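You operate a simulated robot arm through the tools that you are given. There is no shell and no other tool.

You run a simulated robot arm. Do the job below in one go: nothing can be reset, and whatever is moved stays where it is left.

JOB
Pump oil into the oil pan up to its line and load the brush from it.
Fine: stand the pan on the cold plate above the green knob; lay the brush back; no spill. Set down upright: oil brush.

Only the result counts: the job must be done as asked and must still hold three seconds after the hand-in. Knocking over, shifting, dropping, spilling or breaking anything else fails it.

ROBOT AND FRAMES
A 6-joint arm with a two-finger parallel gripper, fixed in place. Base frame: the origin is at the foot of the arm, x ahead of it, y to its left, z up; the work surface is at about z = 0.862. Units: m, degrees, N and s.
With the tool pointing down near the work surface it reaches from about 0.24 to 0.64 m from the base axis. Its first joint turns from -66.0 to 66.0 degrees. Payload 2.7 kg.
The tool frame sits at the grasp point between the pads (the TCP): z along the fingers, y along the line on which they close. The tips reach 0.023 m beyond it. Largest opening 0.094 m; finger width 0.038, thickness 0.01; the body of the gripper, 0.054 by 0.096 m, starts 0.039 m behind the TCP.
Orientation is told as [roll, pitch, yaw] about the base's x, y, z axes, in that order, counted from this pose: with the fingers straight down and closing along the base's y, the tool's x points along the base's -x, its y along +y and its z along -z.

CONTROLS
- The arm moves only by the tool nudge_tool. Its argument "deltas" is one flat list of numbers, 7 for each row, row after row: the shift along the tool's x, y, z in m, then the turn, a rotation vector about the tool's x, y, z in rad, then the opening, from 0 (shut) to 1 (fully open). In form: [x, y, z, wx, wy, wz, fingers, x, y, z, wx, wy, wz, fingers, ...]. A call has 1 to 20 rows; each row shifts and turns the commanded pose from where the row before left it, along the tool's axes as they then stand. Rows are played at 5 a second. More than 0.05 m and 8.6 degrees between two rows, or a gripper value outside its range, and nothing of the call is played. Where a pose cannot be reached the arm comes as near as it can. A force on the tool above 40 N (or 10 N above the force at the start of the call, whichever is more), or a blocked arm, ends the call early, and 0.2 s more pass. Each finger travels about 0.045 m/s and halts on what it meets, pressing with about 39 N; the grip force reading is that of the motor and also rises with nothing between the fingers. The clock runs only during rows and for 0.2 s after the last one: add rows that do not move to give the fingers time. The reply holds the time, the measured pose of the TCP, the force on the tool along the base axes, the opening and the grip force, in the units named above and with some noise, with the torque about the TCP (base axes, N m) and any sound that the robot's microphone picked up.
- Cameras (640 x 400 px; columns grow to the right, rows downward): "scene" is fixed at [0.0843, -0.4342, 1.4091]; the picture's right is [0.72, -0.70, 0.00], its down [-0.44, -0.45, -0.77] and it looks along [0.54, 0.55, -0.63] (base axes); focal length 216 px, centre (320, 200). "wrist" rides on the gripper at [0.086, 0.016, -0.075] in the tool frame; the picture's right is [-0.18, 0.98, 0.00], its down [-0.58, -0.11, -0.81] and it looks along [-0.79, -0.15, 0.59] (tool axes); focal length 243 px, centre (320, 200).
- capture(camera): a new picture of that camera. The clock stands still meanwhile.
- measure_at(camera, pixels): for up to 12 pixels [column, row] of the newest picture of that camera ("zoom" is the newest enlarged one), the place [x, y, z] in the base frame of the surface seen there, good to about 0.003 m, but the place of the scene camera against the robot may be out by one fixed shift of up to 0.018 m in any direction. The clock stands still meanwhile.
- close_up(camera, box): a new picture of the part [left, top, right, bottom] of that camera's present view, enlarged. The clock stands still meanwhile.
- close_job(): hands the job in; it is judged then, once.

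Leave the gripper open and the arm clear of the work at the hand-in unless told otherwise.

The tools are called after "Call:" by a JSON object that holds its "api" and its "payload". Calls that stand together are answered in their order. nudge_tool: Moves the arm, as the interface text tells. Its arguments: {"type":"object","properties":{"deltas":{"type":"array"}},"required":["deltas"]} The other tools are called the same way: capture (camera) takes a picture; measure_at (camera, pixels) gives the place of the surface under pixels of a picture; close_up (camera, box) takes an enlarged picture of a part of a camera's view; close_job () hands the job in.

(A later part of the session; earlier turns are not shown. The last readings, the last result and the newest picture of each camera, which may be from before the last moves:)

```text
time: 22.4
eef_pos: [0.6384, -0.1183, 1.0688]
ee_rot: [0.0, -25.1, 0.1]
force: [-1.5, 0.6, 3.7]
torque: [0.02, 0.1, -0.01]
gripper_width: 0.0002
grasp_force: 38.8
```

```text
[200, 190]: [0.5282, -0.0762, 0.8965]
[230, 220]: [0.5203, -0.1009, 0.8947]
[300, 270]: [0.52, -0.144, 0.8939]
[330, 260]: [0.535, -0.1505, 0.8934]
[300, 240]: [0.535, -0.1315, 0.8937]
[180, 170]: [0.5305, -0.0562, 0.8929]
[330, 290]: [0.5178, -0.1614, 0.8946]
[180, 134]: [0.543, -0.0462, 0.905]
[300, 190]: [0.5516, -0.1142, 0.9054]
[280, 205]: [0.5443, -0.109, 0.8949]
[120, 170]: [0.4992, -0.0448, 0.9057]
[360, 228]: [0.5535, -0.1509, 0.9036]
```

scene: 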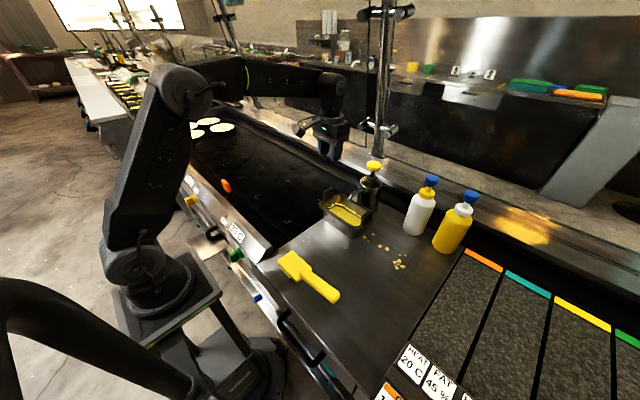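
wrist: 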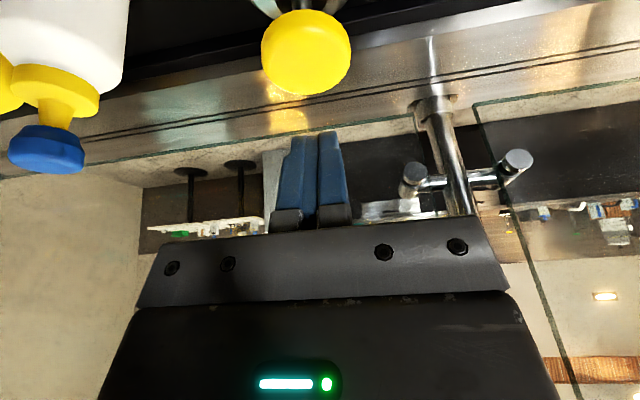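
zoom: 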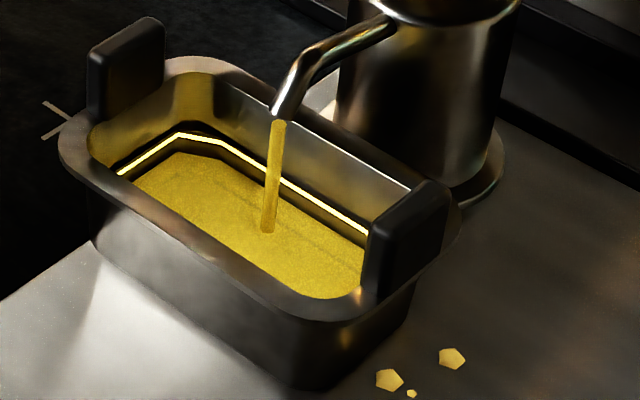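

In the scene camera the oil reads about 0.894 and the line about 0.905, so about 11 mm remain. I'll hold the knob at this depth for under a second to learn whether the flow depends on holding or on stroke.

Call:
{"api": "nudge_tool", "payload": {"deltas": [0, 0, 0, 0, 0, 0, 0, 0, 0, 0, 0, 0, 0, 0]}}

Call:
{"api": "close_up", "payload": {"camera": "scene", "box": [325, 185, 385, 240]}}

```text
time: 23.0
eef_pos: [0.6387, -0.1184, 1.0677]
ee_rot: [-0.2, -25.1, 0.0]
force: [0.7, 1.3, 3.0]
torque: [0.03, 0.01, 0.02]
gripper_width: 0.0
grasp_force: 38.8
```

```text
7.27 times, centred on (355, 212) of scene
```

zoom: 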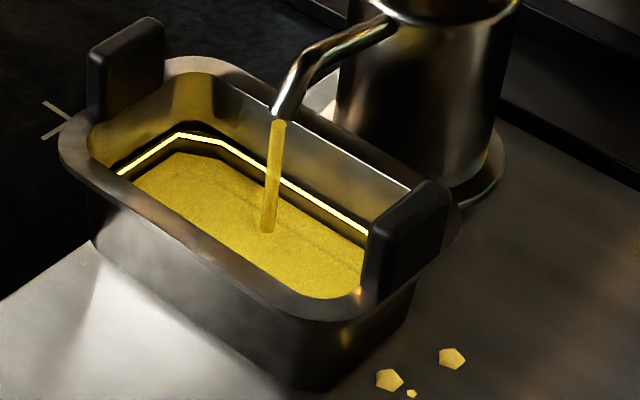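

The stream still shows while the knob is held, with almost no change in level after 0.6 s. I'll hold another 1.2 s and compare.

Call:
{"api": "nudge_tool", "payload": {"deltas": [0, 0, 0, 0, 0, 0, 0, 0, 0, 0, 0, 0, 0, 0, 0, 0, 0, 0, 0, 0, 0, 0, 0, 0, 0, 0, 0, 0, 0, 0, 0, 0, 0, 0, 0]}}

Call:
{"api": "close_up", "payload": {"camera": "scene", "box": [325, 185, 385, 240]}}

```text
time: 24.2
eef_pos: [0.6382, -0.1188, 1.0672]
ee_rot: [0.2, -25.0, 0.1]
force: [0.2, 0.0, 2.5]
torque: [-0.02, 0.01, 0.01]
gripper_width: 0.0
grasp_force: 39.0
```

```text
7.27 times, centred on (355, 212) of scene
```

zoom: 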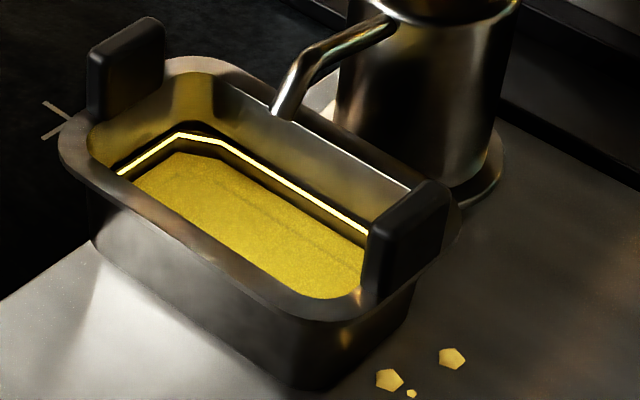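

The stream stopped while the knob was held, so oil comes with the stroke. I'll press down another 16 mm in 2 mm steps and watch the force and level.

Call:
{"api": "nudge_tool", "payload": {"deltas": [0.000845, 0, 0.0018125, 0, 0, 0, 0, 0.000845, 0, 0.0018125, 0, 0, 0, 0, 0.000845, 0, 0.0018125, 0, 0, 0, 0, 0.000845, 0, 0.0018125, 0, 0, 0, 0, 0.000845, 0, 0.0018125, 0, 0, 0, 0, 0.000845, 0, 0.0018125, 0, 0, 0, 0, 0.000845, 0, 0.0018125, 0, 0, 0, 0, 0.000845, 0, 0.0018125, 0, 0, 0, 0]}}

Call:
{"api": "close_up", "payload": {"camera": "scene", "box": [310, 130, 410, 240]}}

```text
time: 26.0
eef_pos: [0.6391, -0.1183, 1.0521]
ee_rot: [0.2, -24.9, 0.1]
force: [-4.2, 1.5, 7.6]
torque: [0.03, 0.18, -0.01]
gripper_width: 0.0
grasp_force: 38.6
```

```text
3.64 times, centred on (360, 185) of scene
```

zoom: 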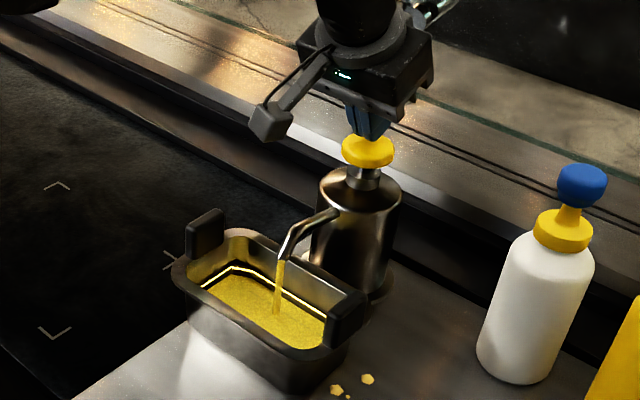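

The knob is down about 22 mm, the force is 7.6 N and oil is flowing. I'll press a further 8 mm in 2 mm steps to find the end of the stroke.

Call:
{"api": "nudge_tool", "payload": {"deltas": [0.000845, 0, 0.0018125, 0, 0, 0, 0, 0.000845, 0, 0.0018125, 0, 0, 0, 0, 0.000845, 0, 0.0018125, 0, 0, 0, 0, 0.000845, 0, 0.0018125, 0, 0, 0, 0]}}

Call:
{"api": "close_up", "payload": {"camera": "scene", "box": [325, 185, 385, 240]}}

```text
time: 27.0
eef_pos: [0.6384, -0.117, 1.0497]
ee_rot: [-0.1, -25.6, 0.2]
force: [-14.0, 2.6, 30.6]
torque: [0.08, 0.64, -0.15]
gripper_width: 0.0
grasp_force: 39.0
```

```text
7.27 times, centred on (355, 212) of scene
```

zoom: 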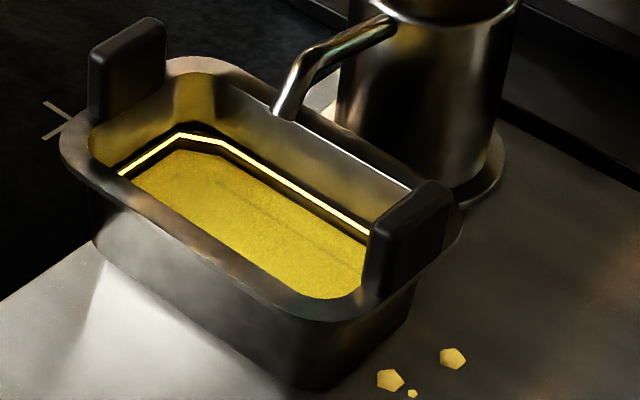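

The stroke bottomed at TCP z≈1.050 with 30 N. The dark band below the line is slightly narrower now. I'll measure the level.

Call:
{"api": "measure_at", "payload": {"camera": "zoom", "pixels": [[200, 190], [230, 220], [300, 270], [330, 260], [300, 240], [250, 240], [330, 290], [280, 220], [250, 200], [180, 134], [300, 190], [360, 228]]}}

```text
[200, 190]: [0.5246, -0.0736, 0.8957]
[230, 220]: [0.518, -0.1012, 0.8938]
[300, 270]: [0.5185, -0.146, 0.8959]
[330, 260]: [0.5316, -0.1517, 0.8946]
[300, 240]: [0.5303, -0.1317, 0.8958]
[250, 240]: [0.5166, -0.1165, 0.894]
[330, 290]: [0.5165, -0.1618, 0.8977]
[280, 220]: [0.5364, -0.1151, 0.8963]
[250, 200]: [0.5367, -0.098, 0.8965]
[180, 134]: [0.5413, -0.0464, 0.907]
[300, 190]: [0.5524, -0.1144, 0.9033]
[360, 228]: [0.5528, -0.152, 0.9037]
```

The level rose about 1.6 mm with one stroke, so roughly five more strokes should be needed. I'll raise the tool 36 mm so the knob springs back, and check the pose.

Call:
{"api": "nudge_tool", "payload": {"deltas": [-0.00507, 0, -0.010875, 0, 0, 0, 0, -0.00507, 0, -0.010875, 0, 0, 0, 0, -0.00507, 0, -0.010875, 0, 0, 0, 0, 0, 0, 0, 0, 0, 0, 0]}}

Call:
{"api": "close_up", "payload": {"camera": "scene", "box": [310, 130, 410, 240]}}

```text
time: 28.0
eef_pos: [0.6371, -0.1178, 1.0803]
ee_rot: [0.1, -24.9, 0.1]
force: [-0.5, 0.1, 0.7]
torque: [-0.02, 0.01, 0.0]
gripper_width: 0.0
grasp_force: 39.0
```

```text
3.64 times, centred on (360, 185) of scene
```

zoom: 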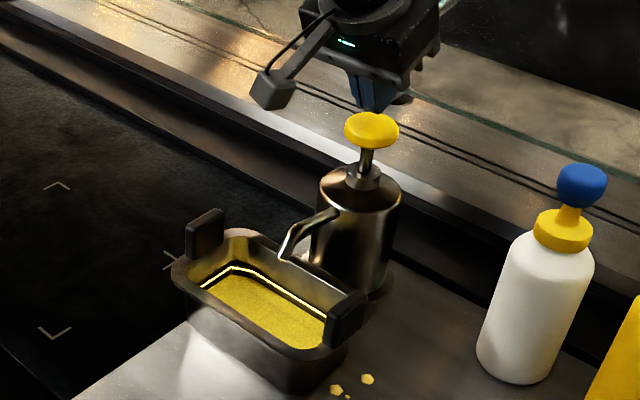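

The knob has returned. I'll now run one full stroke: down 31 mm in ten steps, a short hold, then up 31 mm.

Call:
{"api": "nudge_tool", "payload": {"deltas": [0.00131, 0, 0.00281, 0, 0, 0, 0, 0.00131, 0, 0.00281, 0, 0, 0, 0, 0.00131, 0, 0.00281, 0, 0, 0, 0, 0.00131, 0, 0.00281, 0, 0, 0, 0, 0.00131, 0, 0.00281, 0, 0, 0, 0, 0.00131, 0, 0.00281, 0, 0, 0, 0, 0.00131, 0, 0.00281, 0, 0, 0, 0, 0.00131, 0, 0.00281, 0, 0, 0, 0, 0.00131, 0, 0.00281, 0, 0, 0, 0, 0.00131, 0, 0.00281, 0, 0, 0, 0, 0, 0, 0, 0, 0, 0, 0, 0, 0, 0, 0, 0, 0, 0, 0, 0, 0, 0, 0, 0, 0, -0.00437, 0, -0.00937, 0, 0, 0, 0, -0.00437, 0, -0.00937, 0, 0, 0, 0, -0.00436, 0, -0.00936, 0, 0, 0, 0, 0, 0, 0, 0, 0, 0, 0]}}

Call:
{"api": "close_up", "payload": {"camera": "scene", "box": [325, 185, 385, 240]}}

```text
time: 31.6
eef_pos: [0.6387, -0.1191, 1.0804]
ee_rot: [0.1, -24.9, 0.0]
force: [0.4, 0.1, 0.9]
torque: [-0.01, 0.0, 0.0]
gripper_width: 0.0
grasp_force: 39.4
```

```text
7.27 times, centred on (355, 212) of scene
```

zoom: 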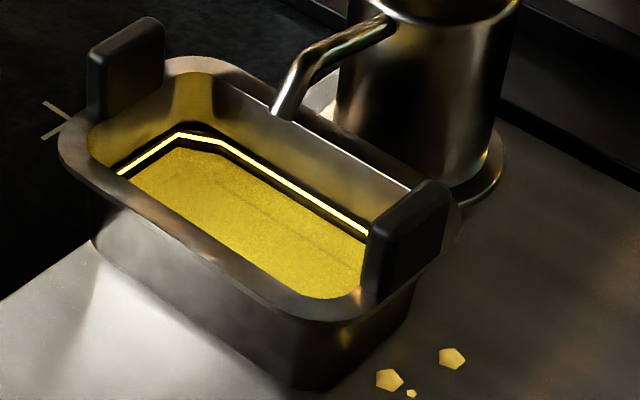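

The band is narrower again, with the oil edge at about row 147 at column 180 and the line at row 134. I'll do another full stroke.

Call:
{"api": "nudge_tool", "payload": {"deltas": [0.00131, 0, 0.00281, 0, 0, 0, 0, 0.00131, 0, 0.00281, 0, 0, 0, 0, 0.00131, 0, 0.00281, 0, 0, 0, 0, 0.00131, 0, 0.00281, 0, 0, 0, 0, 0.00131, 0, 0.00281, 0, 0, 0, 0, 0.00131, 0, 0.00281, 0, 0, 0, 0, 0.00131, 0, 0.00281, 0, 0, 0, 0, 0.00131, 0, 0.00281, 0, 0, 0, 0, 0.00131, 0, 0.00281, 0, 0, 0, 0, 0.00131, 0, 0.00281, 0, 0, 0, 0, 0, 0, 0, 0, 0, 0, 0, 0, 0, 0, 0, 0, 0, 0, 0, 0, 0, 0, 0, 0, 0, -0.00437, 0, -0.00937, 0, 0, 0, 0, -0.00437, 0, -0.00937, 0, 0, 0, 0, -0.00436, 0, -0.00936, 0, 0, 0, 0, 0, 0, 0, 0, 0, 0, 0]}}

Call:
{"api": "close_up", "payload": {"camera": "scene", "box": [325, 185, 385, 240]}}

```text
time: 35.2
eef_pos: [0.6388, -0.1186, 1.0803]
ee_rot: [0.2, -24.9, 0.2]
force: [-0.1, -0.1, 0.3]
torque: [0.04, -0.02, -0.02]
gripper_width: 0.0
grasp_force: 39.4
```

```text
7.27 times, centred on (355, 212) of scene
```

zoom: 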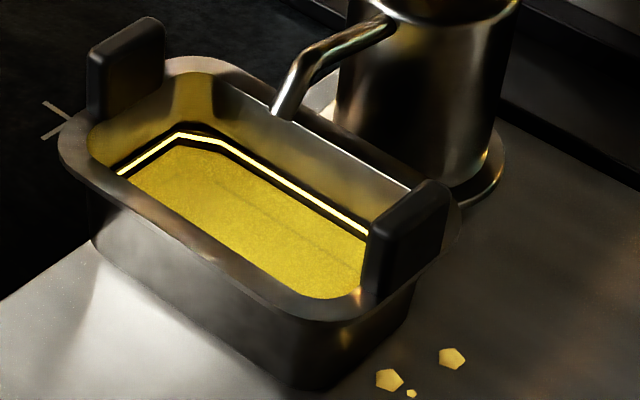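

Three strokes are done. I'll measure oil and line again and look at the band at higher zoom.

Call:
{"api": "measure_at", "payload": {"camera": "zoom", "pixels": [[200, 190], [230, 220], [300, 270], [330, 260], [300, 240], [250, 240], [330, 290], [280, 220], [250, 200], [180, 134], [270, 173], [360, 228]]}}

Call:
{"api": "close_up", "payload": {"camera": "scene", "box": [328, 195, 360, 215]}}

```text
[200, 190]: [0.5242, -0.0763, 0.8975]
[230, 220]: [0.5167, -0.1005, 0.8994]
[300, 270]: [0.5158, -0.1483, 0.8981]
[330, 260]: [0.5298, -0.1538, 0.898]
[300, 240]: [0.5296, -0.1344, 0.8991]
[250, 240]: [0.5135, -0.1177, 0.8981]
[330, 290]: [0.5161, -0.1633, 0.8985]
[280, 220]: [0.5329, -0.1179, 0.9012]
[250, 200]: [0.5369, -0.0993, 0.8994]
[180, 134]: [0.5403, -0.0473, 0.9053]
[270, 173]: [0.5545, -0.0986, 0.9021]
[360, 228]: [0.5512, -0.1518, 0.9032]
```

```text
16.00 times, centred on (344, 205) of scene
```

zoom: 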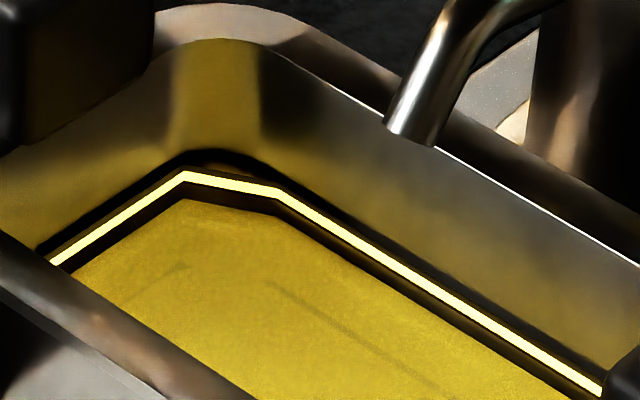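

Oil is now at about 0.8988 against 0.9045 for the line in the scene camera, so about 5.5 mm remain, at about 1.6 mm per stroke. I'll do stroke four.

Call:
{"api": "nudge_tool", "payload": {"deltas": [0.00131, 0, 0.00281, 0, 0, 0, 0, 0.00131, 0, 0.00281, 0, 0, 0, 0, 0.00131, 0, 0.00281, 0, 0, 0, 0, 0.00131, 0, 0.00281, 0, 0, 0, 0, 0.00131, 0, 0.00281, 0, 0, 0, 0, 0.00131, 0, 0.00281, 0, 0, 0, 0, 0.00131, 0, 0.00281, 0, 0, 0, 0, 0.00131, 0, 0.00281, 0, 0, 0, 0, 0.00131, 0, 0.00281, 0, 0, 0, 0, 0.00131, 0, 0.00281, 0, 0, 0, 0, 0, 0, 0, 0, 0, 0, 0, 0, 0, 0, 0, 0, 0, 0, 0, 0, 0, 0, 0, 0, 0, -0.00437, 0, -0.00937, 0, 0, 0, 0, -0.00437, 0, -0.00937, 0, 0, 0, 0, -0.00436, 0, -0.00936, 0, 0, 0, 0, 0, 0, 0, 0, 0, 0, 0]}}

Call:
{"api": "close_up", "payload": {"camera": "scene", "box": [328, 195, 360, 215]}}

```text
time: 38.8
eef_pos: [0.6392, -0.1188, 1.0811]
ee_rot: [0.1, -24.9, 0.1]
force: [0.3, -1.1, 0.1]
torque: [-0.04, 0.01, 0.0]
gripper_width: 0.0
grasp_force: 38.4
```

```text
16.00 times, centred on (344, 205) of scene
```

zoom: 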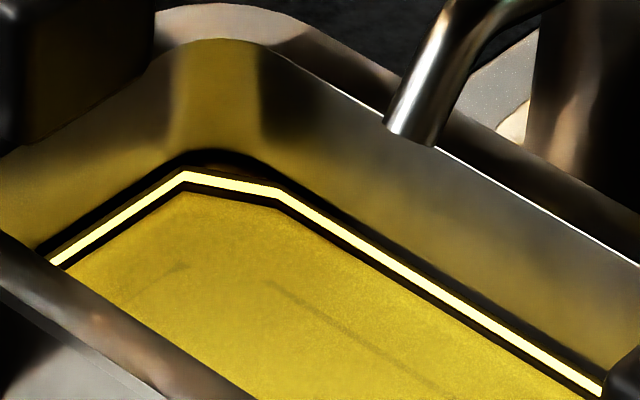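

The dark band shrank from about 15 to 9 pixels at this zoom, about 6 per stroke. That leaves about 2.5 strokes to the middle of the line. I'll do stroke five.

Call:
{"api": "nudge_tool", "payload": {"deltas": [0.00131, 0, 0.00281, 0, 0, 0, 0, 0.00131, 0, 0.00281, 0, 0, 0, 0, 0.00131, 0, 0.00281, 0, 0, 0, 0, 0.00131, 0, 0.00281, 0, 0, 0, 0, 0.00131, 0, 0.00281, 0, 0, 0, 0, 0.00131, 0, 0.00281, 0, 0, 0, 0, 0.00131, 0, 0.00281, 0, 0, 0, 0, 0.00131, 0, 0.00281, 0, 0, 0, 0, 0.00131, 0, 0.00281, 0, 0, 0, 0, 0.00131, 0, 0.00281, 0, 0, 0, 0, 0, 0, 0, 0, 0, 0, 0, 0, 0, 0, 0, 0, 0, 0, 0, 0, 0, 0, 0, 0, 0, -0.00437, 0, -0.00937, 0, 0, 0, 0, -0.00437, 0, -0.00937, 0, 0, 0, 0, -0.00436, 0, -0.00936, 0, 0, 0, 0, 0, 0, 0, 0, 0, 0, 0]}}

Call:
{"api": "close_up", "payload": {"camera": "scene", "box": [328, 195, 360, 215]}}

```text
time: 42.4
eef_pos: [0.6392, -0.1179, 1.0811]
ee_rot: [0.1, -24.9, 0.1]
force: [0.5, 0.6, 1.0]
torque: [0.02, -0.01, 0.03]
gripper_width: 0.0003
grasp_force: 39.1
```

```text
16.00 times, centred on (344, 205) of scene
```

zoom: 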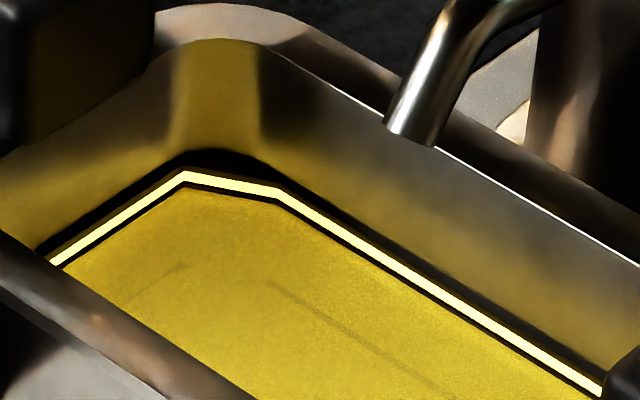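

The band is down to about 4–5 pixels. I'll measure oil and line here for the numbers, then do stroke six.

Call:
{"api": "measure_at", "payload": {"camera": "zoom", "pixels": [[200, 260], [250, 300], [350, 340], [150, 290], [300, 260], [400, 360], [220, 230], [110, 222], [185, 176], [275, 190], [400, 268], [520, 338]]}}

Call:
{"api": "nudge_tool", "payload": {"deltas": [0.00131, 0, 0.00281, 0, 0, 0, 0, 0.00131, 0, 0.00281, 0, 0, 0, 0, 0.00131, 0, 0.00281, 0, 0, 0, 0, 0.00131, 0, 0.00281, 0, 0, 0, 0, 0.00131, 0, 0.00281, 0, 0, 0, 0, 0.00131, 0, 0.00281, 0, 0, 0, 0, 0.00131, 0, 0.00281, 0, 0, 0, 0, 0.00131, 0, 0.00281, 0, 0, 0, 0, 0.00131, 0, 0.00281, 0, 0, 0, 0, 0.00131, 0, 0.00281, 0, 0, 0, 0, 0, 0, 0, 0, 0, 0, 0, 0, 0, 0, 0, 0, 0, 0, 0, 0, 0, 0, 0, 0, 0, -0.00437, 0, -0.00937, 0, 0, 0, 0, -0.00437, 0, -0.00937, 0, 0, 0, 0, -0.00436, 0, -0.00936, 0, 0, 0, 0, 0, 0, 0, 0, 0, 0, 0]}}

Call:
{"api": "close_up", "payload": {"camera": "scene", "box": [328, 195, 360, 215]}}

```text
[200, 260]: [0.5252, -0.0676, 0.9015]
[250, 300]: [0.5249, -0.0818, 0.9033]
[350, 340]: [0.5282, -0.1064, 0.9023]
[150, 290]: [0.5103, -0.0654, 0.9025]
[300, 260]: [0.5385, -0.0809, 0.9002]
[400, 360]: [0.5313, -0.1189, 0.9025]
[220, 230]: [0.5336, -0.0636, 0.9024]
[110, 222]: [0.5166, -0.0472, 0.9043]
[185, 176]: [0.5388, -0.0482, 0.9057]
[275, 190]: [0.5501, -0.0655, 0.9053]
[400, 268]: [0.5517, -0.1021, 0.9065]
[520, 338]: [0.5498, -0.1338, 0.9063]
```

```text
time: 46.0
eef_pos: [0.6394, -0.1173, 1.0818]
ee_rot: [0.1, -24.9, 0.1]
force: [-0.9, -0.5, 0.8]
torque: [-0.02, 0.0, 0.02]
gripper_width: 0.0001
grasp_force: 39.0
```

```text
16.00 times, centred on (344, 205) of scene
```

zoom: 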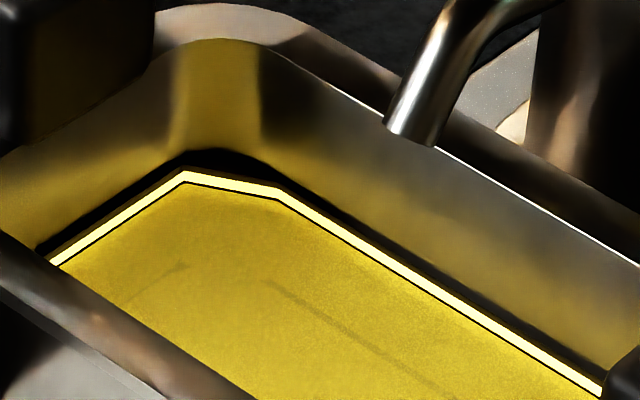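

The oil now touches the lower edge of the bright line: about 0.9037 against 0.9057 for the line's middle. One more stroke of 1.6 mm brings it to the middle, so I'll do stroke seven.

Call:
{"api": "nudge_tool", "payload": {"deltas": [0.00131, 0, 0.00281, 0, 0, 0, 0, 0.00131, 0, 0.00281, 0, 0, 0, 0, 0.00131, 0, 0.00281, 0, 0, 0, 0, 0.00131, 0, 0.00281, 0, 0, 0, 0, 0.00131, 0, 0.00281, 0, 0, 0, 0, 0.00131, 0, 0.00281, 0, 0, 0, 0, 0.00131, 0, 0.00281, 0, 0, 0, 0, 0.00131, 0, 0.00281, 0, 0, 0, 0, 0.00131, 0, 0.00281, 0, 0, 0, 0, 0.00131, 0, 0.00281, 0, 0, 0, 0, 0, 0, 0, 0, 0, 0, 0, 0, 0, 0, 0, 0, 0, 0, 0, 0, 0, 0, 0, 0, 0, -0.00437, 0, -0.00937, 0, 0, 0, 0, -0.00437, 0, -0.00937, 0, 0, 0, 0, -0.00436, 0, -0.00936, 0, 0, 0, 0, 0, 0, 0, 0, 0, 0, 0]}}

Call:
{"api": "close_up", "payload": {"camera": "scene", "box": [328, 195, 360, 215]}}

```text
time: 49.6
eef_pos: [0.6383, -0.119, 1.082]
ee_rot: [0.1, -24.9, 0.1]
force: [0.7, -0.5, 0.3]
torque: [-0.02, -0.01, -0.02]
gripper_width: 0.0
grasp_force: 38.9
```

```text
16.00 times, centred on (344, 205) of scene
```

zoom: 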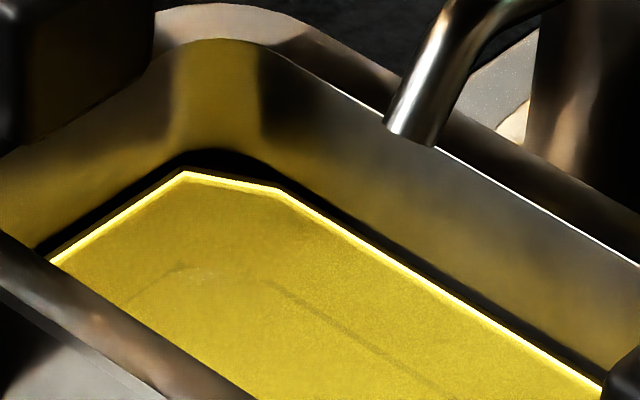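

The oil now covers the lower half of the bright line, so the level is at the line. I'll confirm with measurements and listen no further; then I'll pull away.

Call:
{"api": "measure_at", "payload": {"camera": "zoom", "pixels": [[200, 260], [250, 300], [350, 340], [150, 290], [300, 260], [400, 360], [220, 230], [110, 220], [185, 174], [275, 187], [400, 265], [520, 335]]}}

Call:
{"api": "close_up", "payload": {"camera": "scene", "box": [310, 130, 410, 240]}}

```text
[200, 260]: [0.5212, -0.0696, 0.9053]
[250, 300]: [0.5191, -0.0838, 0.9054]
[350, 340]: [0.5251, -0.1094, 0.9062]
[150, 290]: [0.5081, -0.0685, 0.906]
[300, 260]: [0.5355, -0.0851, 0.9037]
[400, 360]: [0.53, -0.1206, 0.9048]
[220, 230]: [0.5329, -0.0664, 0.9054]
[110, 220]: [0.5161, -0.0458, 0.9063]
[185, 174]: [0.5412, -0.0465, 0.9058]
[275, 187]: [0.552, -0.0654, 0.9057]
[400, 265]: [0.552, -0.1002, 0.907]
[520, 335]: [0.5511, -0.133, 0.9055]
```

```text
3.64 times, centred on (360, 185) of scene
```

zoom: 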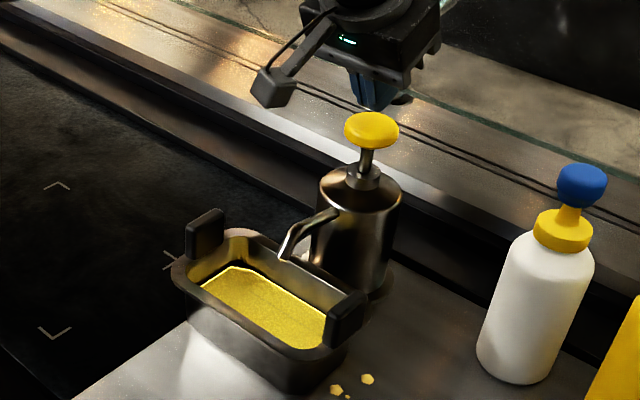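

The oil reads 0.9053 against 0.906 for the line, so the fill is right. Next I'll rise, back away from the pump, straighten the tool and open the fingers to 40 %.

Call:
{"api": "nudge_tool", "payload": {"deltas": [-0.0074, 0, -0.0159, 0, 0, 0, 0, -0.0074, 0, -0.0159, 0, 0, 0, 0, 0.0302, 0, -0.0141, 0, 0, 0, 0, 0.0302, 0, -0.0141, 0, 0, 0, 0, 0.0302, 0, -0.0141, 0, 0, 0, 0, 0, 0, 0, 0, 0.145, 0, 0.2, 0, 0, 0, 0, 0.145, 0, 0.4, 0, 0, 0, 0, 0.145, 0, 0.4, 0, 0, 0, 0, 0, 0, 0.4, 0, 0, 0, 0, 0, 0, 0.4]}}

```text
time: 51.8
eef_pos: [0.5394, -0.1181, 1.1167]
ee_rot: [0.1, 0.0, 0.1]
force: [0.5, -0.4, 0.2]
torque: [0.01, 0.01, 0.04]
gripper_width: 0.0376
grasp_force: 0.0
```

The tool is vertical again at (0.539,-0.118,1.117). I'll move back above the +y tab at (0.5085,-0.0405) and go down to z≈1.0 for a look.

Call:
{"api": "nudge_tool", "payload": {"deltas": [0.0155, 0.0388, 0.004, 0, 0, 0, 0.4, 0.0155, 0.0388, 0.004, 0, 0, 0, 0.4, 0, 0, 0, 0, 0, 0, 0.4, 0, 0, 0.03, 0, 0, 0, 0.4, 0, 0, 0.03, 0, 0, 0, 0.4, 0, 0, 0.03, 0, 0, 0, 0.4, 0, 0, 0.018, 0, 0, 0, 0.4, 0, 0, 0, 0, 0, 0, 0.4]}}

Call:
{"api": "capture", "payload": {"camera": "wrist"}}

```text
time: 53.6
eef_pos: [0.5085, -0.0413, 1.0007]
ee_rot: [0.1, -0.1, 0.1]
force: [-0.2, 0.4, 0.0]
torque: [0.0, -0.01, 0.04]
gripper_width: 0.0374
grasp_force: 0.2
```

```text
taken
```

wrist: 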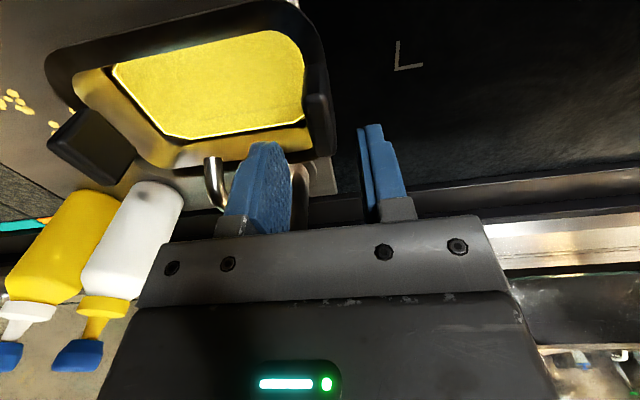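

The tab is at wrist (318,120), centred between the fingers. I'll measure it to be sure before descending.

Call:
{"api": "measure_at", "payload": {"camera": "wrist", "pixels": [[312, 105], [318, 105], [324, 110], [316, 130], [326, 140], [320, 150], [210, 165], [220, 200], [200, 80], [150, 100]]}}

```text
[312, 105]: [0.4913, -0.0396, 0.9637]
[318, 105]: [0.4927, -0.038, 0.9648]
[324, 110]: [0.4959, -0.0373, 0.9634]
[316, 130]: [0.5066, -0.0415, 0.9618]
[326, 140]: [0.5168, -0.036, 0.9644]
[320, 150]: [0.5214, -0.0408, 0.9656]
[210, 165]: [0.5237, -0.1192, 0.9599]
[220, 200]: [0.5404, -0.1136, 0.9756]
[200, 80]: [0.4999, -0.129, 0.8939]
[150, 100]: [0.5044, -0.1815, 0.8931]
```

The tab is at y≈-0.040, x≈0.508, matching the tool. I'll descend 45.5 mm to z≈0.955 and close on the tab.

Call:
{"api": "nudge_tool", "payload": {"deltas": [0, 0.0008, 0.02, 0, 0, 0, 0.4, 0, 0, 0.015, 0, 0, 0, 0.4, 0, 0, 0.0105, 0, 0, 0, 0.4, 0, 0, 0, 0, 0, 0, 0.4, 0, 0, 0, 0, 0, 0, 0.25, 0, 0, 0, 0, 0, 0, 0.15, 0, 0, 0, 0, 0, 0, 0.05, 0, 0, 0, 0, 0, 0, 0, 0, 0, 0, 0, 0, 0, 0, 0, 0, 0, 0, 0, 0, 0]}}

Call:
{"api": "capture", "payload": {"camera": "wrist"}}

```text
time: 55.8
eef_pos: [0.5088, -0.0404, 0.955]
ee_rot: [0.1, 0.1, 0.1]
force: [-0.2, 0.3, 0.4]
torque: [-0.02, -0.04, -0.02]
gripper_width: 0.0146
grasp_force: 39.3
```

```text
taken
```

wrist: 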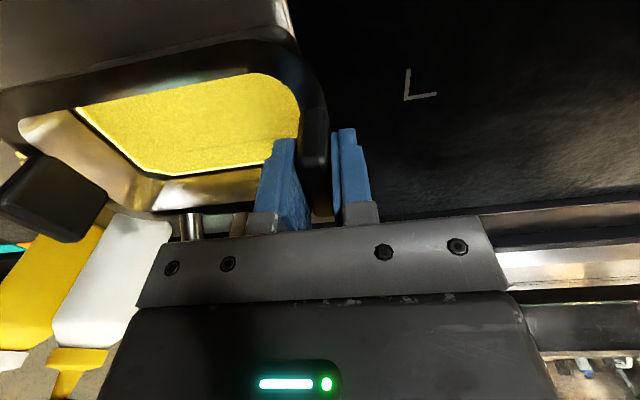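

The tab is held at 14.6 mm and 39 N. I'll lift 6 mm in small steps, staying below the spout, and read the load.

Call:
{"api": "nudge_tool", "payload": {"deltas": [0, 0, -0.0015, 0, 0, 0, 0, 0, 0, -0.0015, 0, 0, 0, 0, 0, 0, -0.0015, 0, 0, 0, 0, 0, 0, -0.0015, 0, 0, 0, 0, 0, 0, 0, 0, 0, 0, 0, 0, 0, 0, 0, 0, 0, 0]}}

Call:
{"api": "capture", "payload": {"camera": "wrist"}}

Call:
{"api": "close_up", "payload": {"camera": "scene", "box": [310, 160, 390, 240]}}

```text
time: 57.2
eef_pos: [0.508, -0.0401, 0.9602]
ee_rot: [0.2, -0.1, 0.1]
force: [0.4, 0.8, -5.0]
torque: [0.36, 0.01, 0.0]
gripper_width: 0.0147
grasp_force: 39.1
```

```text
taken
```

wrist: 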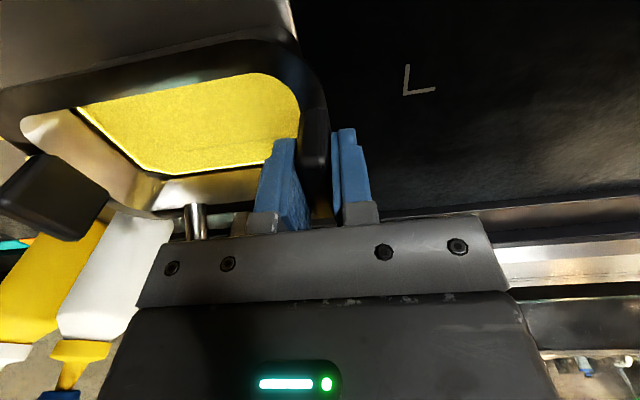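

```text
5.00 times, centred on (350, 200) of scene
```

zoom: 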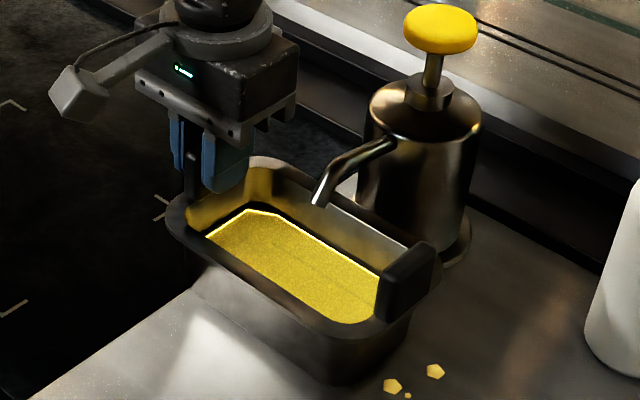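

The load is about 5 N with 0.36 N m. I'll check the rim's level at both ends before moving.

Call:
{"api": "measure_at", "payload": {"camera": "wrist", "pixels": [[20, 100], [100, 80], [200, 60], [285, 60], [305, 85], [140, 213], [115, 200], [55, 190], [200, 110], [130, 110], [250, 90], [200, 150]]}}

```text
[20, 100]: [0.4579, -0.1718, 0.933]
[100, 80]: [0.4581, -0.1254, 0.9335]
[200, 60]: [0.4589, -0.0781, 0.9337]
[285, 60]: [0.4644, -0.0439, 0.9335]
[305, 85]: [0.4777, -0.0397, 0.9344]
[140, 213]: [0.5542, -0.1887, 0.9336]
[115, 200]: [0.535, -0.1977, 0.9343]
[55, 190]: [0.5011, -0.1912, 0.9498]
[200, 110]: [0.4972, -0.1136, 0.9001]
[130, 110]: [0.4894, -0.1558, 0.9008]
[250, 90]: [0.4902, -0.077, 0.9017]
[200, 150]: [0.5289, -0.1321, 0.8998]
```

The rim is level at 0.9335 and the oil is flat. I'll draw the pan back along -x by 0.058 m, clear of the spout, with gentle ramps.

Call:
{"api": "nudge_tool", "payload": {"deltas": [0.002, 0, 0, 0, 0, 0, 0, 0.004, 0, 0, 0, 0, 0, 0, 0.006, 0, 0, 0, 0, 0, 0, 0.008, 0, 0, 0, 0, 0, 0, 0.009, 0, 0, 0, 0, 0, 0, 0.009, 0, 0, 0, 0, 0, 0, 0.008, 0, 0, 0, 0, 0, 0, 0.006, 0, 0, 0, 0, 0, 0, 0.004, 0, 0, 0, 0, 0, 0, 0.002, 0, 0, 0, 0, 0, 0, 0, 0, 0, 0, 0, 0, 0, 0, 0, -0.002, 0, 0, 0, 0, 0, 0, -0.003, 0, 0, 0, 0, 0, 0, -0.003, 0, 0, 0, 0, 0, 0, -0.002, 0, 0, 0, 0, 0, 0, 0, 0, 0, 0, 0]}}

Call:
{"api": "capture", "payload": {"camera": "wrist"}}

Call:
{"api": "capture", "payload": {"camera": "scene"}}

```text
time: 60.6
eef_pos: [0.4501, -0.0404, 0.9722]
ee_rot: [0.2, 0.0, 0.1]
force: [0.4, 0.3, -3.0]
torque: [0.39, 0.01, 0.02]
gripper_width: 0.0149
grasp_force: 38.9
```

```text
taken
```

wrist: 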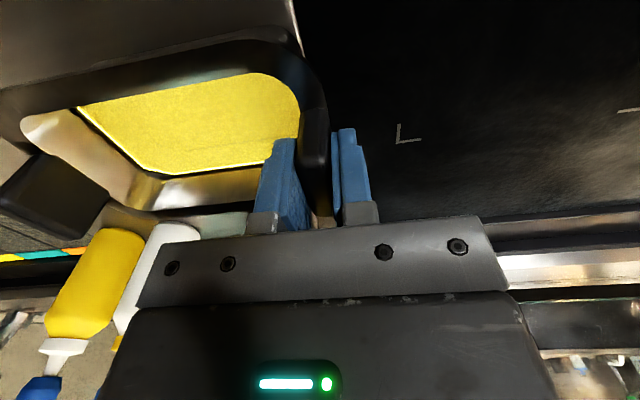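

```text
taken
```

scene: 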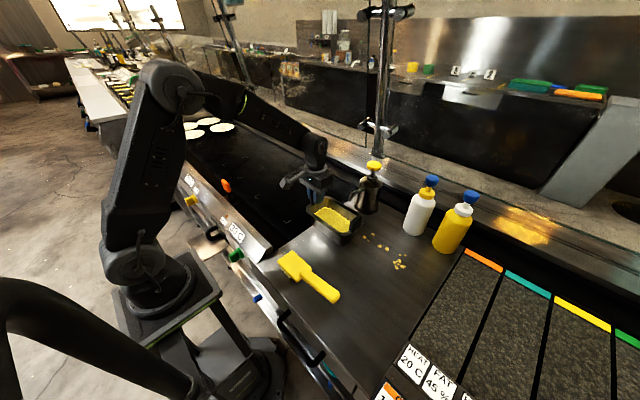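

The pan is clear of the spout at x=0.450, lifted about 17 mm. I'll measure the zone mark at wrist (400,140) and the surfaces on both sides of the table/griddle seam before crossing.

Call:
{"api": "measure_at", "payload": {"camera": "wrist", "pixels": [[398, 142], [399, 128], [418, 140], [625, 110], [450, 60], [500, 120], [380, 60], [200, 20], [292, 15], [275, 10], [340, 30], [400, 20]]}}

Call:
{"api": "measure_at", "payload": {"camera": "scene", "pixels": [[350, 235], [290, 240], [275, 252], [268, 243], [282, 235], [262, 225], [330, 160], [250, 180], [256, 180], [300, 230]]}}

```text
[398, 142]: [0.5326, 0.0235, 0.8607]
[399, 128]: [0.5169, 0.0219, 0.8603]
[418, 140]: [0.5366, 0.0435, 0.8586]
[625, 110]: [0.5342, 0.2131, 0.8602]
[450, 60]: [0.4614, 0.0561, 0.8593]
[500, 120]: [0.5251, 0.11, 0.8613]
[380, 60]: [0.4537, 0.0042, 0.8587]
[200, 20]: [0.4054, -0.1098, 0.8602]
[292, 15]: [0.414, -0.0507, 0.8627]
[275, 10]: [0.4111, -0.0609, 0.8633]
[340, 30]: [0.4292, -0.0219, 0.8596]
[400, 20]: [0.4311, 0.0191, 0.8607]
```

```text
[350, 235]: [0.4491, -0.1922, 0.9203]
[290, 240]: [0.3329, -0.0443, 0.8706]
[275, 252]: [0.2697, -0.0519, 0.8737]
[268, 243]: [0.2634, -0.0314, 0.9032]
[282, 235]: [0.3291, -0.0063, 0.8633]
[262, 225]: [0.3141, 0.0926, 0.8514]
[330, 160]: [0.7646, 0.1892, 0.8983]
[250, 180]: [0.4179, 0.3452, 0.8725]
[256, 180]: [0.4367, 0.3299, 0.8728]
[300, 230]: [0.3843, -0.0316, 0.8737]
```

The griddle surface reads z≈0.860 and the table 0.862, with no lip in between. I'll carry the pan +y by 0.246 m to the middle of the marked zone, smoothly and level.

Call:
{"api": "nudge_tool", "payload": {"deltas": [0, 0.003, 0, 0, 0, 0, 0, 0, 0.006, 0, 0, 0, 0, 0, 0, 0.01, 0, 0, 0, 0, 0, 0, 0.013, 0, 0, 0, 0, 0, 0, 0.015, 0, 0, 0, 0, 0, 0, 0.015, 0, 0, 0, 0, 0, 0, 0.015, 0, 0, 0, 0, 0, 0, 0.015, 0, 0, 0, 0, 0, 0, 0.015, 0, 0, 0, 0, 0, 0, 0.015, 0, 0, 0, 0, 0, 0, 0.015, 0, 0, 0, 0, 0, 0, 0.015, 0, 0, 0, 0, 0, 0, 0.015, 0, 0, 0, 0, 0, 0, 0.015, 0, 0, 0, 0, 0, 0, 0.015, 0, 0, 0, 0, 0, 0, 0.015, 0, 0, 0, 0, 0, 0, 0.014, 0, 0, 0, 0, 0, 0, 0.01, 0, 0, 0, 0, 0, 0, 0.006, 0, 0, 0, 0, 0, 0, 0.003, 0, 0, 0, 0, 0]}}

Call:
{"api": "capture", "payload": {"camera": "wrist"}}

Call:
{"api": "close_up", "payload": {"camera": "scene", "box": [230, 120, 370, 260]}}

```text
time: 64.8
eef_pos: [0.4505, 0.2046, 0.9719]
ee_rot: [0.1, 0.1, 0.2]
force: [0.5, 0.3, -5.0]
torque: [0.37, -0.01, 0.01]
gripper_width: 0.0147
grasp_force: 38.7
```

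```text
taken
```

wrist: 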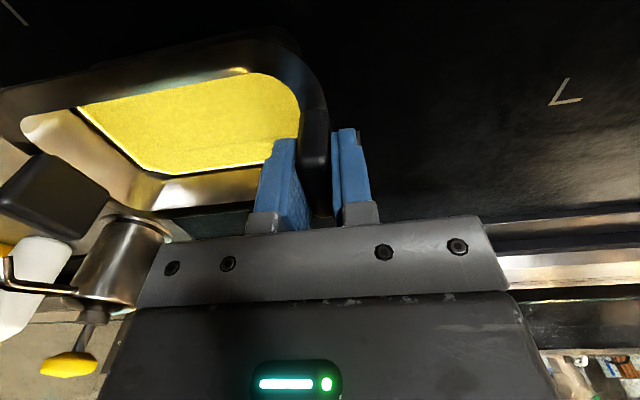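

```text
2.86 times, centred on (300, 190) of scene
```

zoom: 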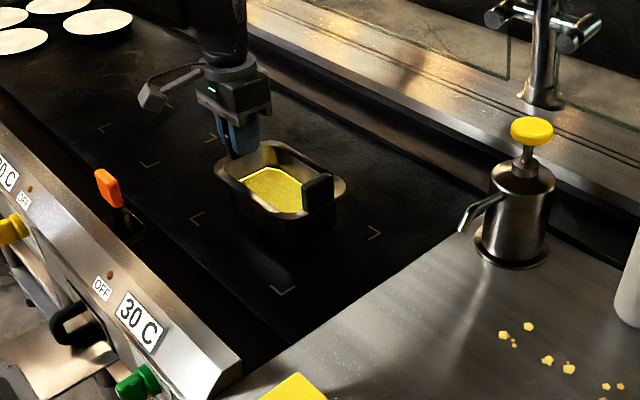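

The pan hangs over the marked zone and the oil is undisturbed. I'll lower it slowly by 16 mm and then check the force for contact.

Call:
{"api": "nudge_tool", "payload": {"deltas": [0, 0.0012, 0.002, 0, 0, 0, 0, 0, 0, 0.003, 0, 0, 0, 0, 0, 0, 0.003, 0, 0, 0, 0, 0, 0, 0.003, 0, 0, 0, 0, 0, 0, 0.0025, 0, 0, 0, 0, 0, 0, 0.0015, 0, 0, 0, 0, 0, 0, 0.001, 0, 0, 0, 0, 0, 0, 0, 0, 0, 0, 0]}}

```text
time: 66.6
eef_pos: [0.4506, 0.2049, 0.9552]
ee_rot: [-0.1, -0.1, 0.1]
force: [0.4, -0.1, -4.5]
torque: [0.41, -0.02, 0.02]
gripper_width: 0.0147
grasp_force: 38.4
```

The pan is still hanging (-4.5 N) at TCP z=0.955. I'll lower in 0.7 mm steps until contact.

Call:
{"api": "nudge_tool", "payload": {"deltas": [0, 0, 0.0008, 0, 0, 0, 0, 0, 0, 0.0008, 0, 0, 0, 0, 0, 0, 0, 0, 0, 0, 0]}}

```text
time: 67.4
eef_pos: [0.4496, 0.2048, 0.954]
ee_rot: [0.1, -0.1, 0.2]
force: [0.6, 0.7, -2.6]
torque: [0.12, 0.09, -0.04]
gripper_width: 0.0149
grasp_force: 38.6
```

The torque dropped to 0.12 N m, so the pan has begun to rest on the plate. I'll go down another 0.8 mm.

Call:
{"api": "nudge_tool", "payload": {"deltas": [0, 0, 0.0008, 0, 0, 0, 0, 0, 0, 0, 0, 0, 0, 0]}}

Call:
{"api": "capture", "payload": {"camera": "wrist"}}

Call:
{"api": "close_up", "payload": {"camera": "scene", "box": [260, 130, 340, 230]}}

```text
time: 68.0
eef_pos: [0.4507, 0.2058, 0.9537]
ee_rot: [0.1, -0.1, 0.1]
force: [-0.2, 2.3, -0.9]
torque: [-0.17, 0.18, -0.1]
gripper_width: 0.0147
grasp_force: 38.7
```

```text
taken
```

wrist: 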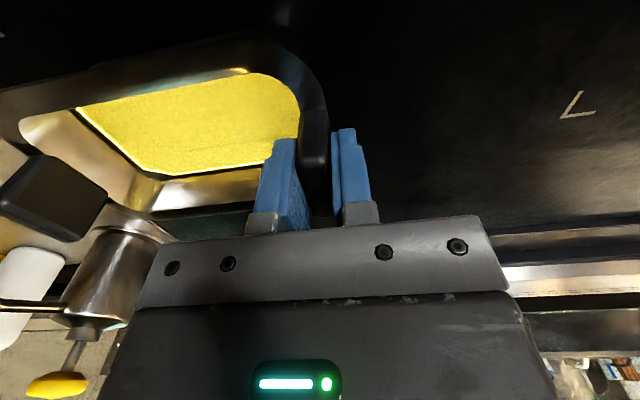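

```text
4.00 times, centred on (300, 180) of scene
```

zoom: 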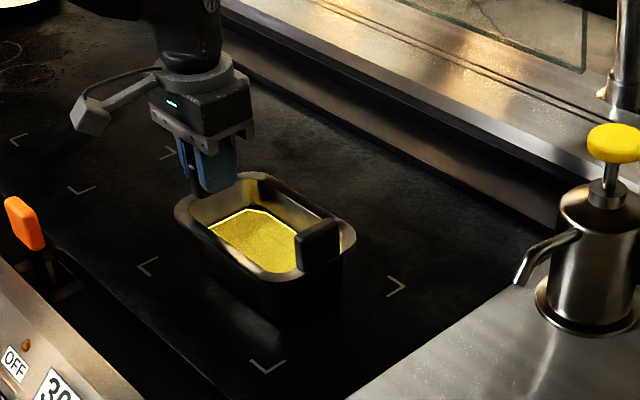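

The force is nearly zero, so the pan is resting on the plate inside the corner marks. I'll open the fingers to 40 mm and rise straight up.

Call:
{"api": "nudge_tool", "payload": {"deltas": [0, 0, 0, 0, 0, 0, 0.2, 0, 0, 0, 0, 0, 0, 0.3, 0, 0, 0, 0, 0, 0, 0.4, 0, 0, 0, 0, 0, 0, 0.4, 0, 0, -0.01, 0, 0, 0, 0.4, 0, 0, -0.02, 0, 0, 0, 0.4, 0, 0, -0.03, 0, 0, 0, 0.4, 0, 0, -0.04, 0, 0, 0, 0.4, 0, 0, -0.04, 0, 0, 0, 0.4, 0, 0, -0.04, 0, 0, 0, 0.4, 0, 0, -0.04, 0, 0, 0, 0.4, 0, 0, 0, 0, 0, 0, 0.4]}}

Call:
{"api": "capture", "payload": {"camera": "wrist"}}

Call:
{"api": "close_up", "payload": {"camera": "scene", "box": [260, 130, 340, 230]}}

```text
time: 70.6
eef_pos: [0.4498, 0.2037, 1.1729]
ee_rot: [0.1, 0.0, 0.1]
force: [-0.1, 0.4, 0.4]
torque: [0.0, -0.01, 0.01]
gripper_width: 0.0374
grasp_force: 0.0
```

```text
taken
```

wrist: 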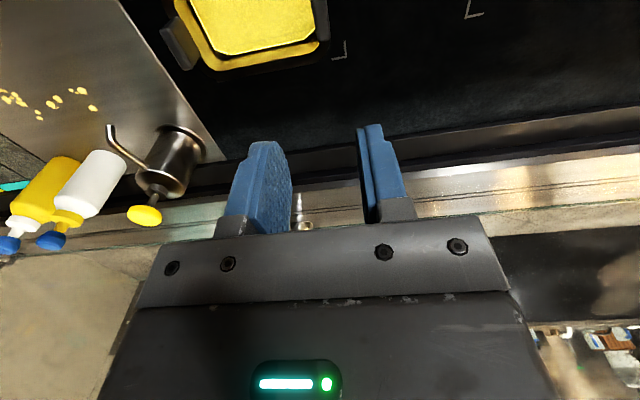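

```text
4.00 times, centred on (300, 180) of scene
```

zoom: 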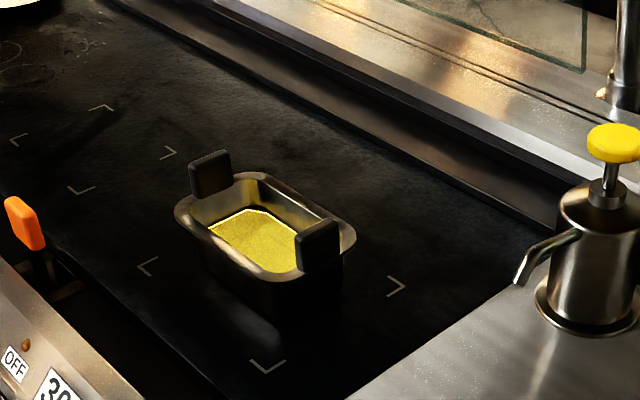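

The pan stands alone on the plate. I'll measure the zone marks and the pan in the wrist view to check its placement.

Call:
{"api": "measure_at", "payload": {"camera": "wrist", "pixels": [[345, 58], [345, 42], [332, 58], [470, 15], [200, 65], [320, 45], [325, 10], [185, 55], [260, 60], [240, 20], [290, 15], [180, 20]]}}

Call:
{"api": "measure_at", "payload": {"camera": "zoom", "pixels": [[150, 268], [258, 372], [402, 287], [210, 165], [320, 235], [180, 210], [350, 240], [260, 178], [270, 275], [250, 240], [270, 250], [230, 230]]}}

```text
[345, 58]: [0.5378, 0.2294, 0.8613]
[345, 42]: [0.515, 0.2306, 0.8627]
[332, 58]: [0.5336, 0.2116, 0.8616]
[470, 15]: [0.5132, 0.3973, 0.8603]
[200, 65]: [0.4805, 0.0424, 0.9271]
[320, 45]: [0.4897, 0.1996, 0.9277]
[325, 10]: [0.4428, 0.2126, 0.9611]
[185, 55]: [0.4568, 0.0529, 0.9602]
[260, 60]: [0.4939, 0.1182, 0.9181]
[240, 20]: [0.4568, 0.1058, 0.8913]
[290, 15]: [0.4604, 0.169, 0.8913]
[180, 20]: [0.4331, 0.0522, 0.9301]
```

```text
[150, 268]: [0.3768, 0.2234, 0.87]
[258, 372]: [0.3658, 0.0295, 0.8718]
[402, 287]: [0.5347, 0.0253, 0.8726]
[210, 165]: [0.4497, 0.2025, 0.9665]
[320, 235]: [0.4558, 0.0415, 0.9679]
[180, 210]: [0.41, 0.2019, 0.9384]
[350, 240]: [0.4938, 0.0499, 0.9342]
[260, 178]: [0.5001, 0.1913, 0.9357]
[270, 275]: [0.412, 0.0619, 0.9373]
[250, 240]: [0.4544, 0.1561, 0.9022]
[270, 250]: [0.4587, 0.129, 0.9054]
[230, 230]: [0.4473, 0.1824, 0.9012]
```

The pan's centre is about (0.45,0.128), well inside the marks (y 0.027–0.23, x about 0.37–0.53). Now for the brush. I'll fly at z≈1.12 to above its handle at (0.265,-0.27), still with yaw 0.

Call:
{"api": "nudge_tool", "payload": {"deltas": [0.0168, -0.0431, 0.0048, 0, 0, 0, 0.6, 0.0168, -0.0431, 0.0048, 0, 0, 0, 0.6, 0.0168, -0.0431, 0.0048, 0, 0, 0, 0.6, 0.0168, -0.0431, 0.0048, 0, 0, 0, 0.6, 0.0168, -0.0431, 0.0048, 0, 0, 0, 0.6, 0.0168, -0.0431, 0.0048, 0, 0, 0, 0.6, 0.0168, -0.0431, 0.0048, 0, 0, 0, 0.6, 0.0168, -0.0431, 0.0048, 0, 0, 0, 0.6, 0.0168, -0.0431, 0.0048, 0, 0, 0, 0.6, 0.0168, -0.0431, 0.0048, 0, 0, 0, 0.6, 0.0168, -0.0431, 0.0048, 0, 0, 0, 0.6, 0, 0, 0, 0, 0, 0, 0.6]}}

```text
time: 73.2
eef_pos: [0.2654, -0.2704, 1.1186]
ee_rot: [0.0, -0.1, 0.1]
force: [0.4, -0.4, -0.9]
torque: [0.01, -0.02, -0.01]
gripper_width: 0.0561
grasp_force: 0.0
```

I'm above the handle. I'll turn the tool +90° about the vertical, in eleven steps of -0.1428 rad about tool z, so the fingers close along x with the camera on the handle's end side.

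Call:
{"api": "nudge_tool", "payload": {"deltas": [0, 0, 0, 0, 0, -0.1428, 0.6, 0, 0, 0, 0, 0, -0.1428, 0.6, 0, 0, 0, 0, 0, -0.1428, 0.6, 0, 0, 0, 0, 0, -0.1428, 0.6, 0, 0, 0, 0, 0, -0.1428, 0.6, 0, 0, 0, 0, 0, -0.1428, 0.6, 0, 0, 0, 0, 0, -0.1428, 0.6, 0, 0, 0, 0, 0, -0.1428, 0.6, 0, 0, 0, 0, 0, -0.1428, 0.6, 0, 0, 0, 0, 0, -0.1428, 0.6, 0, 0, 0, 0, 0, -0.1428, 0.6, 0, 0, 0, 0, 0, 0, 0.6]}}

Call:
{"api": "capture", "payload": {"camera": "wrist"}}

Call:
{"api": "capture", "payload": {"camera": "scene"}}

```text
time: 75.8
eef_pos: [0.2671, -0.269, 1.1206]
ee_rot: [-0.1, 0.0, 90.3]
force: [-0.2, 0.9, -0.2]
torque: [0.0, 0.03, -0.01]
gripper_width: 0.0564
grasp_force: 0.1
```

```text
taken
```

wrist: 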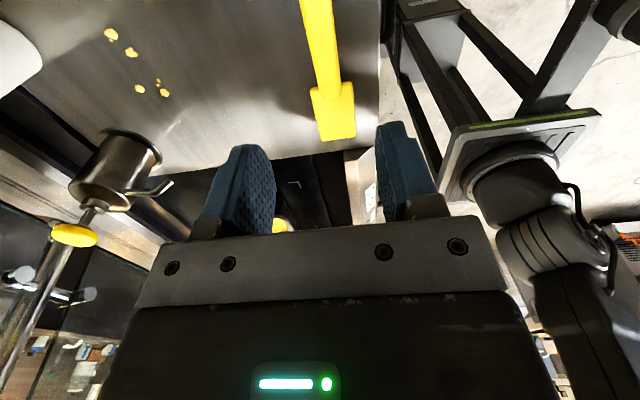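

```text
taken
```

scene: 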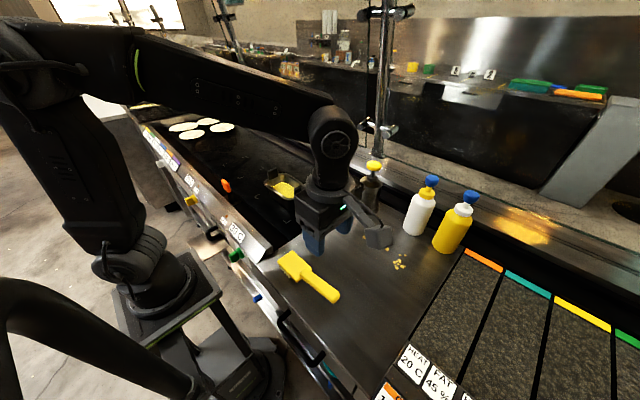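

Yaw is now 90°. The wrist view shows the brush handle from (318,0) to (328,80) and the head at (333,110). I'll enlarge and measure it.

Call:
{"api": "close_up", "payload": {"camera": "wrist", "box": [260, 0, 400, 150]}}

```text
2.67 times, centred on (330, 75) of wrist
```

zoom: 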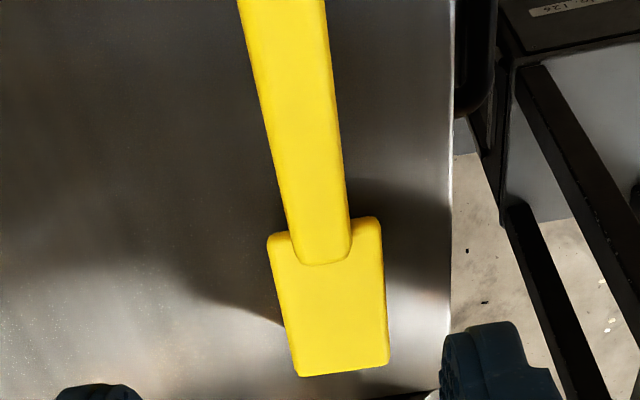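

Call:
{"api": "measure_at", "payload": {"camera": "zoom", "pixels": [[285, 20], [300, 100], [310, 180], [320, 250], [275, 245], [378, 225], [300, 370], [385, 362], [258, 60], [338, 140], [283, 180], [345, 200]]}}

```text
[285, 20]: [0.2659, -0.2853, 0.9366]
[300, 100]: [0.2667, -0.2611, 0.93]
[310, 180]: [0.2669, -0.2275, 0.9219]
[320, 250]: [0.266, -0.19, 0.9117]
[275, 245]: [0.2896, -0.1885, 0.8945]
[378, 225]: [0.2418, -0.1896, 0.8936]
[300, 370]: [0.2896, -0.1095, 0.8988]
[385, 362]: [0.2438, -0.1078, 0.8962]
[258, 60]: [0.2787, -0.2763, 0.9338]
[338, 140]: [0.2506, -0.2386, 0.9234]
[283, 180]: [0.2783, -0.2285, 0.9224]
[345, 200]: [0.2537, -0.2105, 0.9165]
```

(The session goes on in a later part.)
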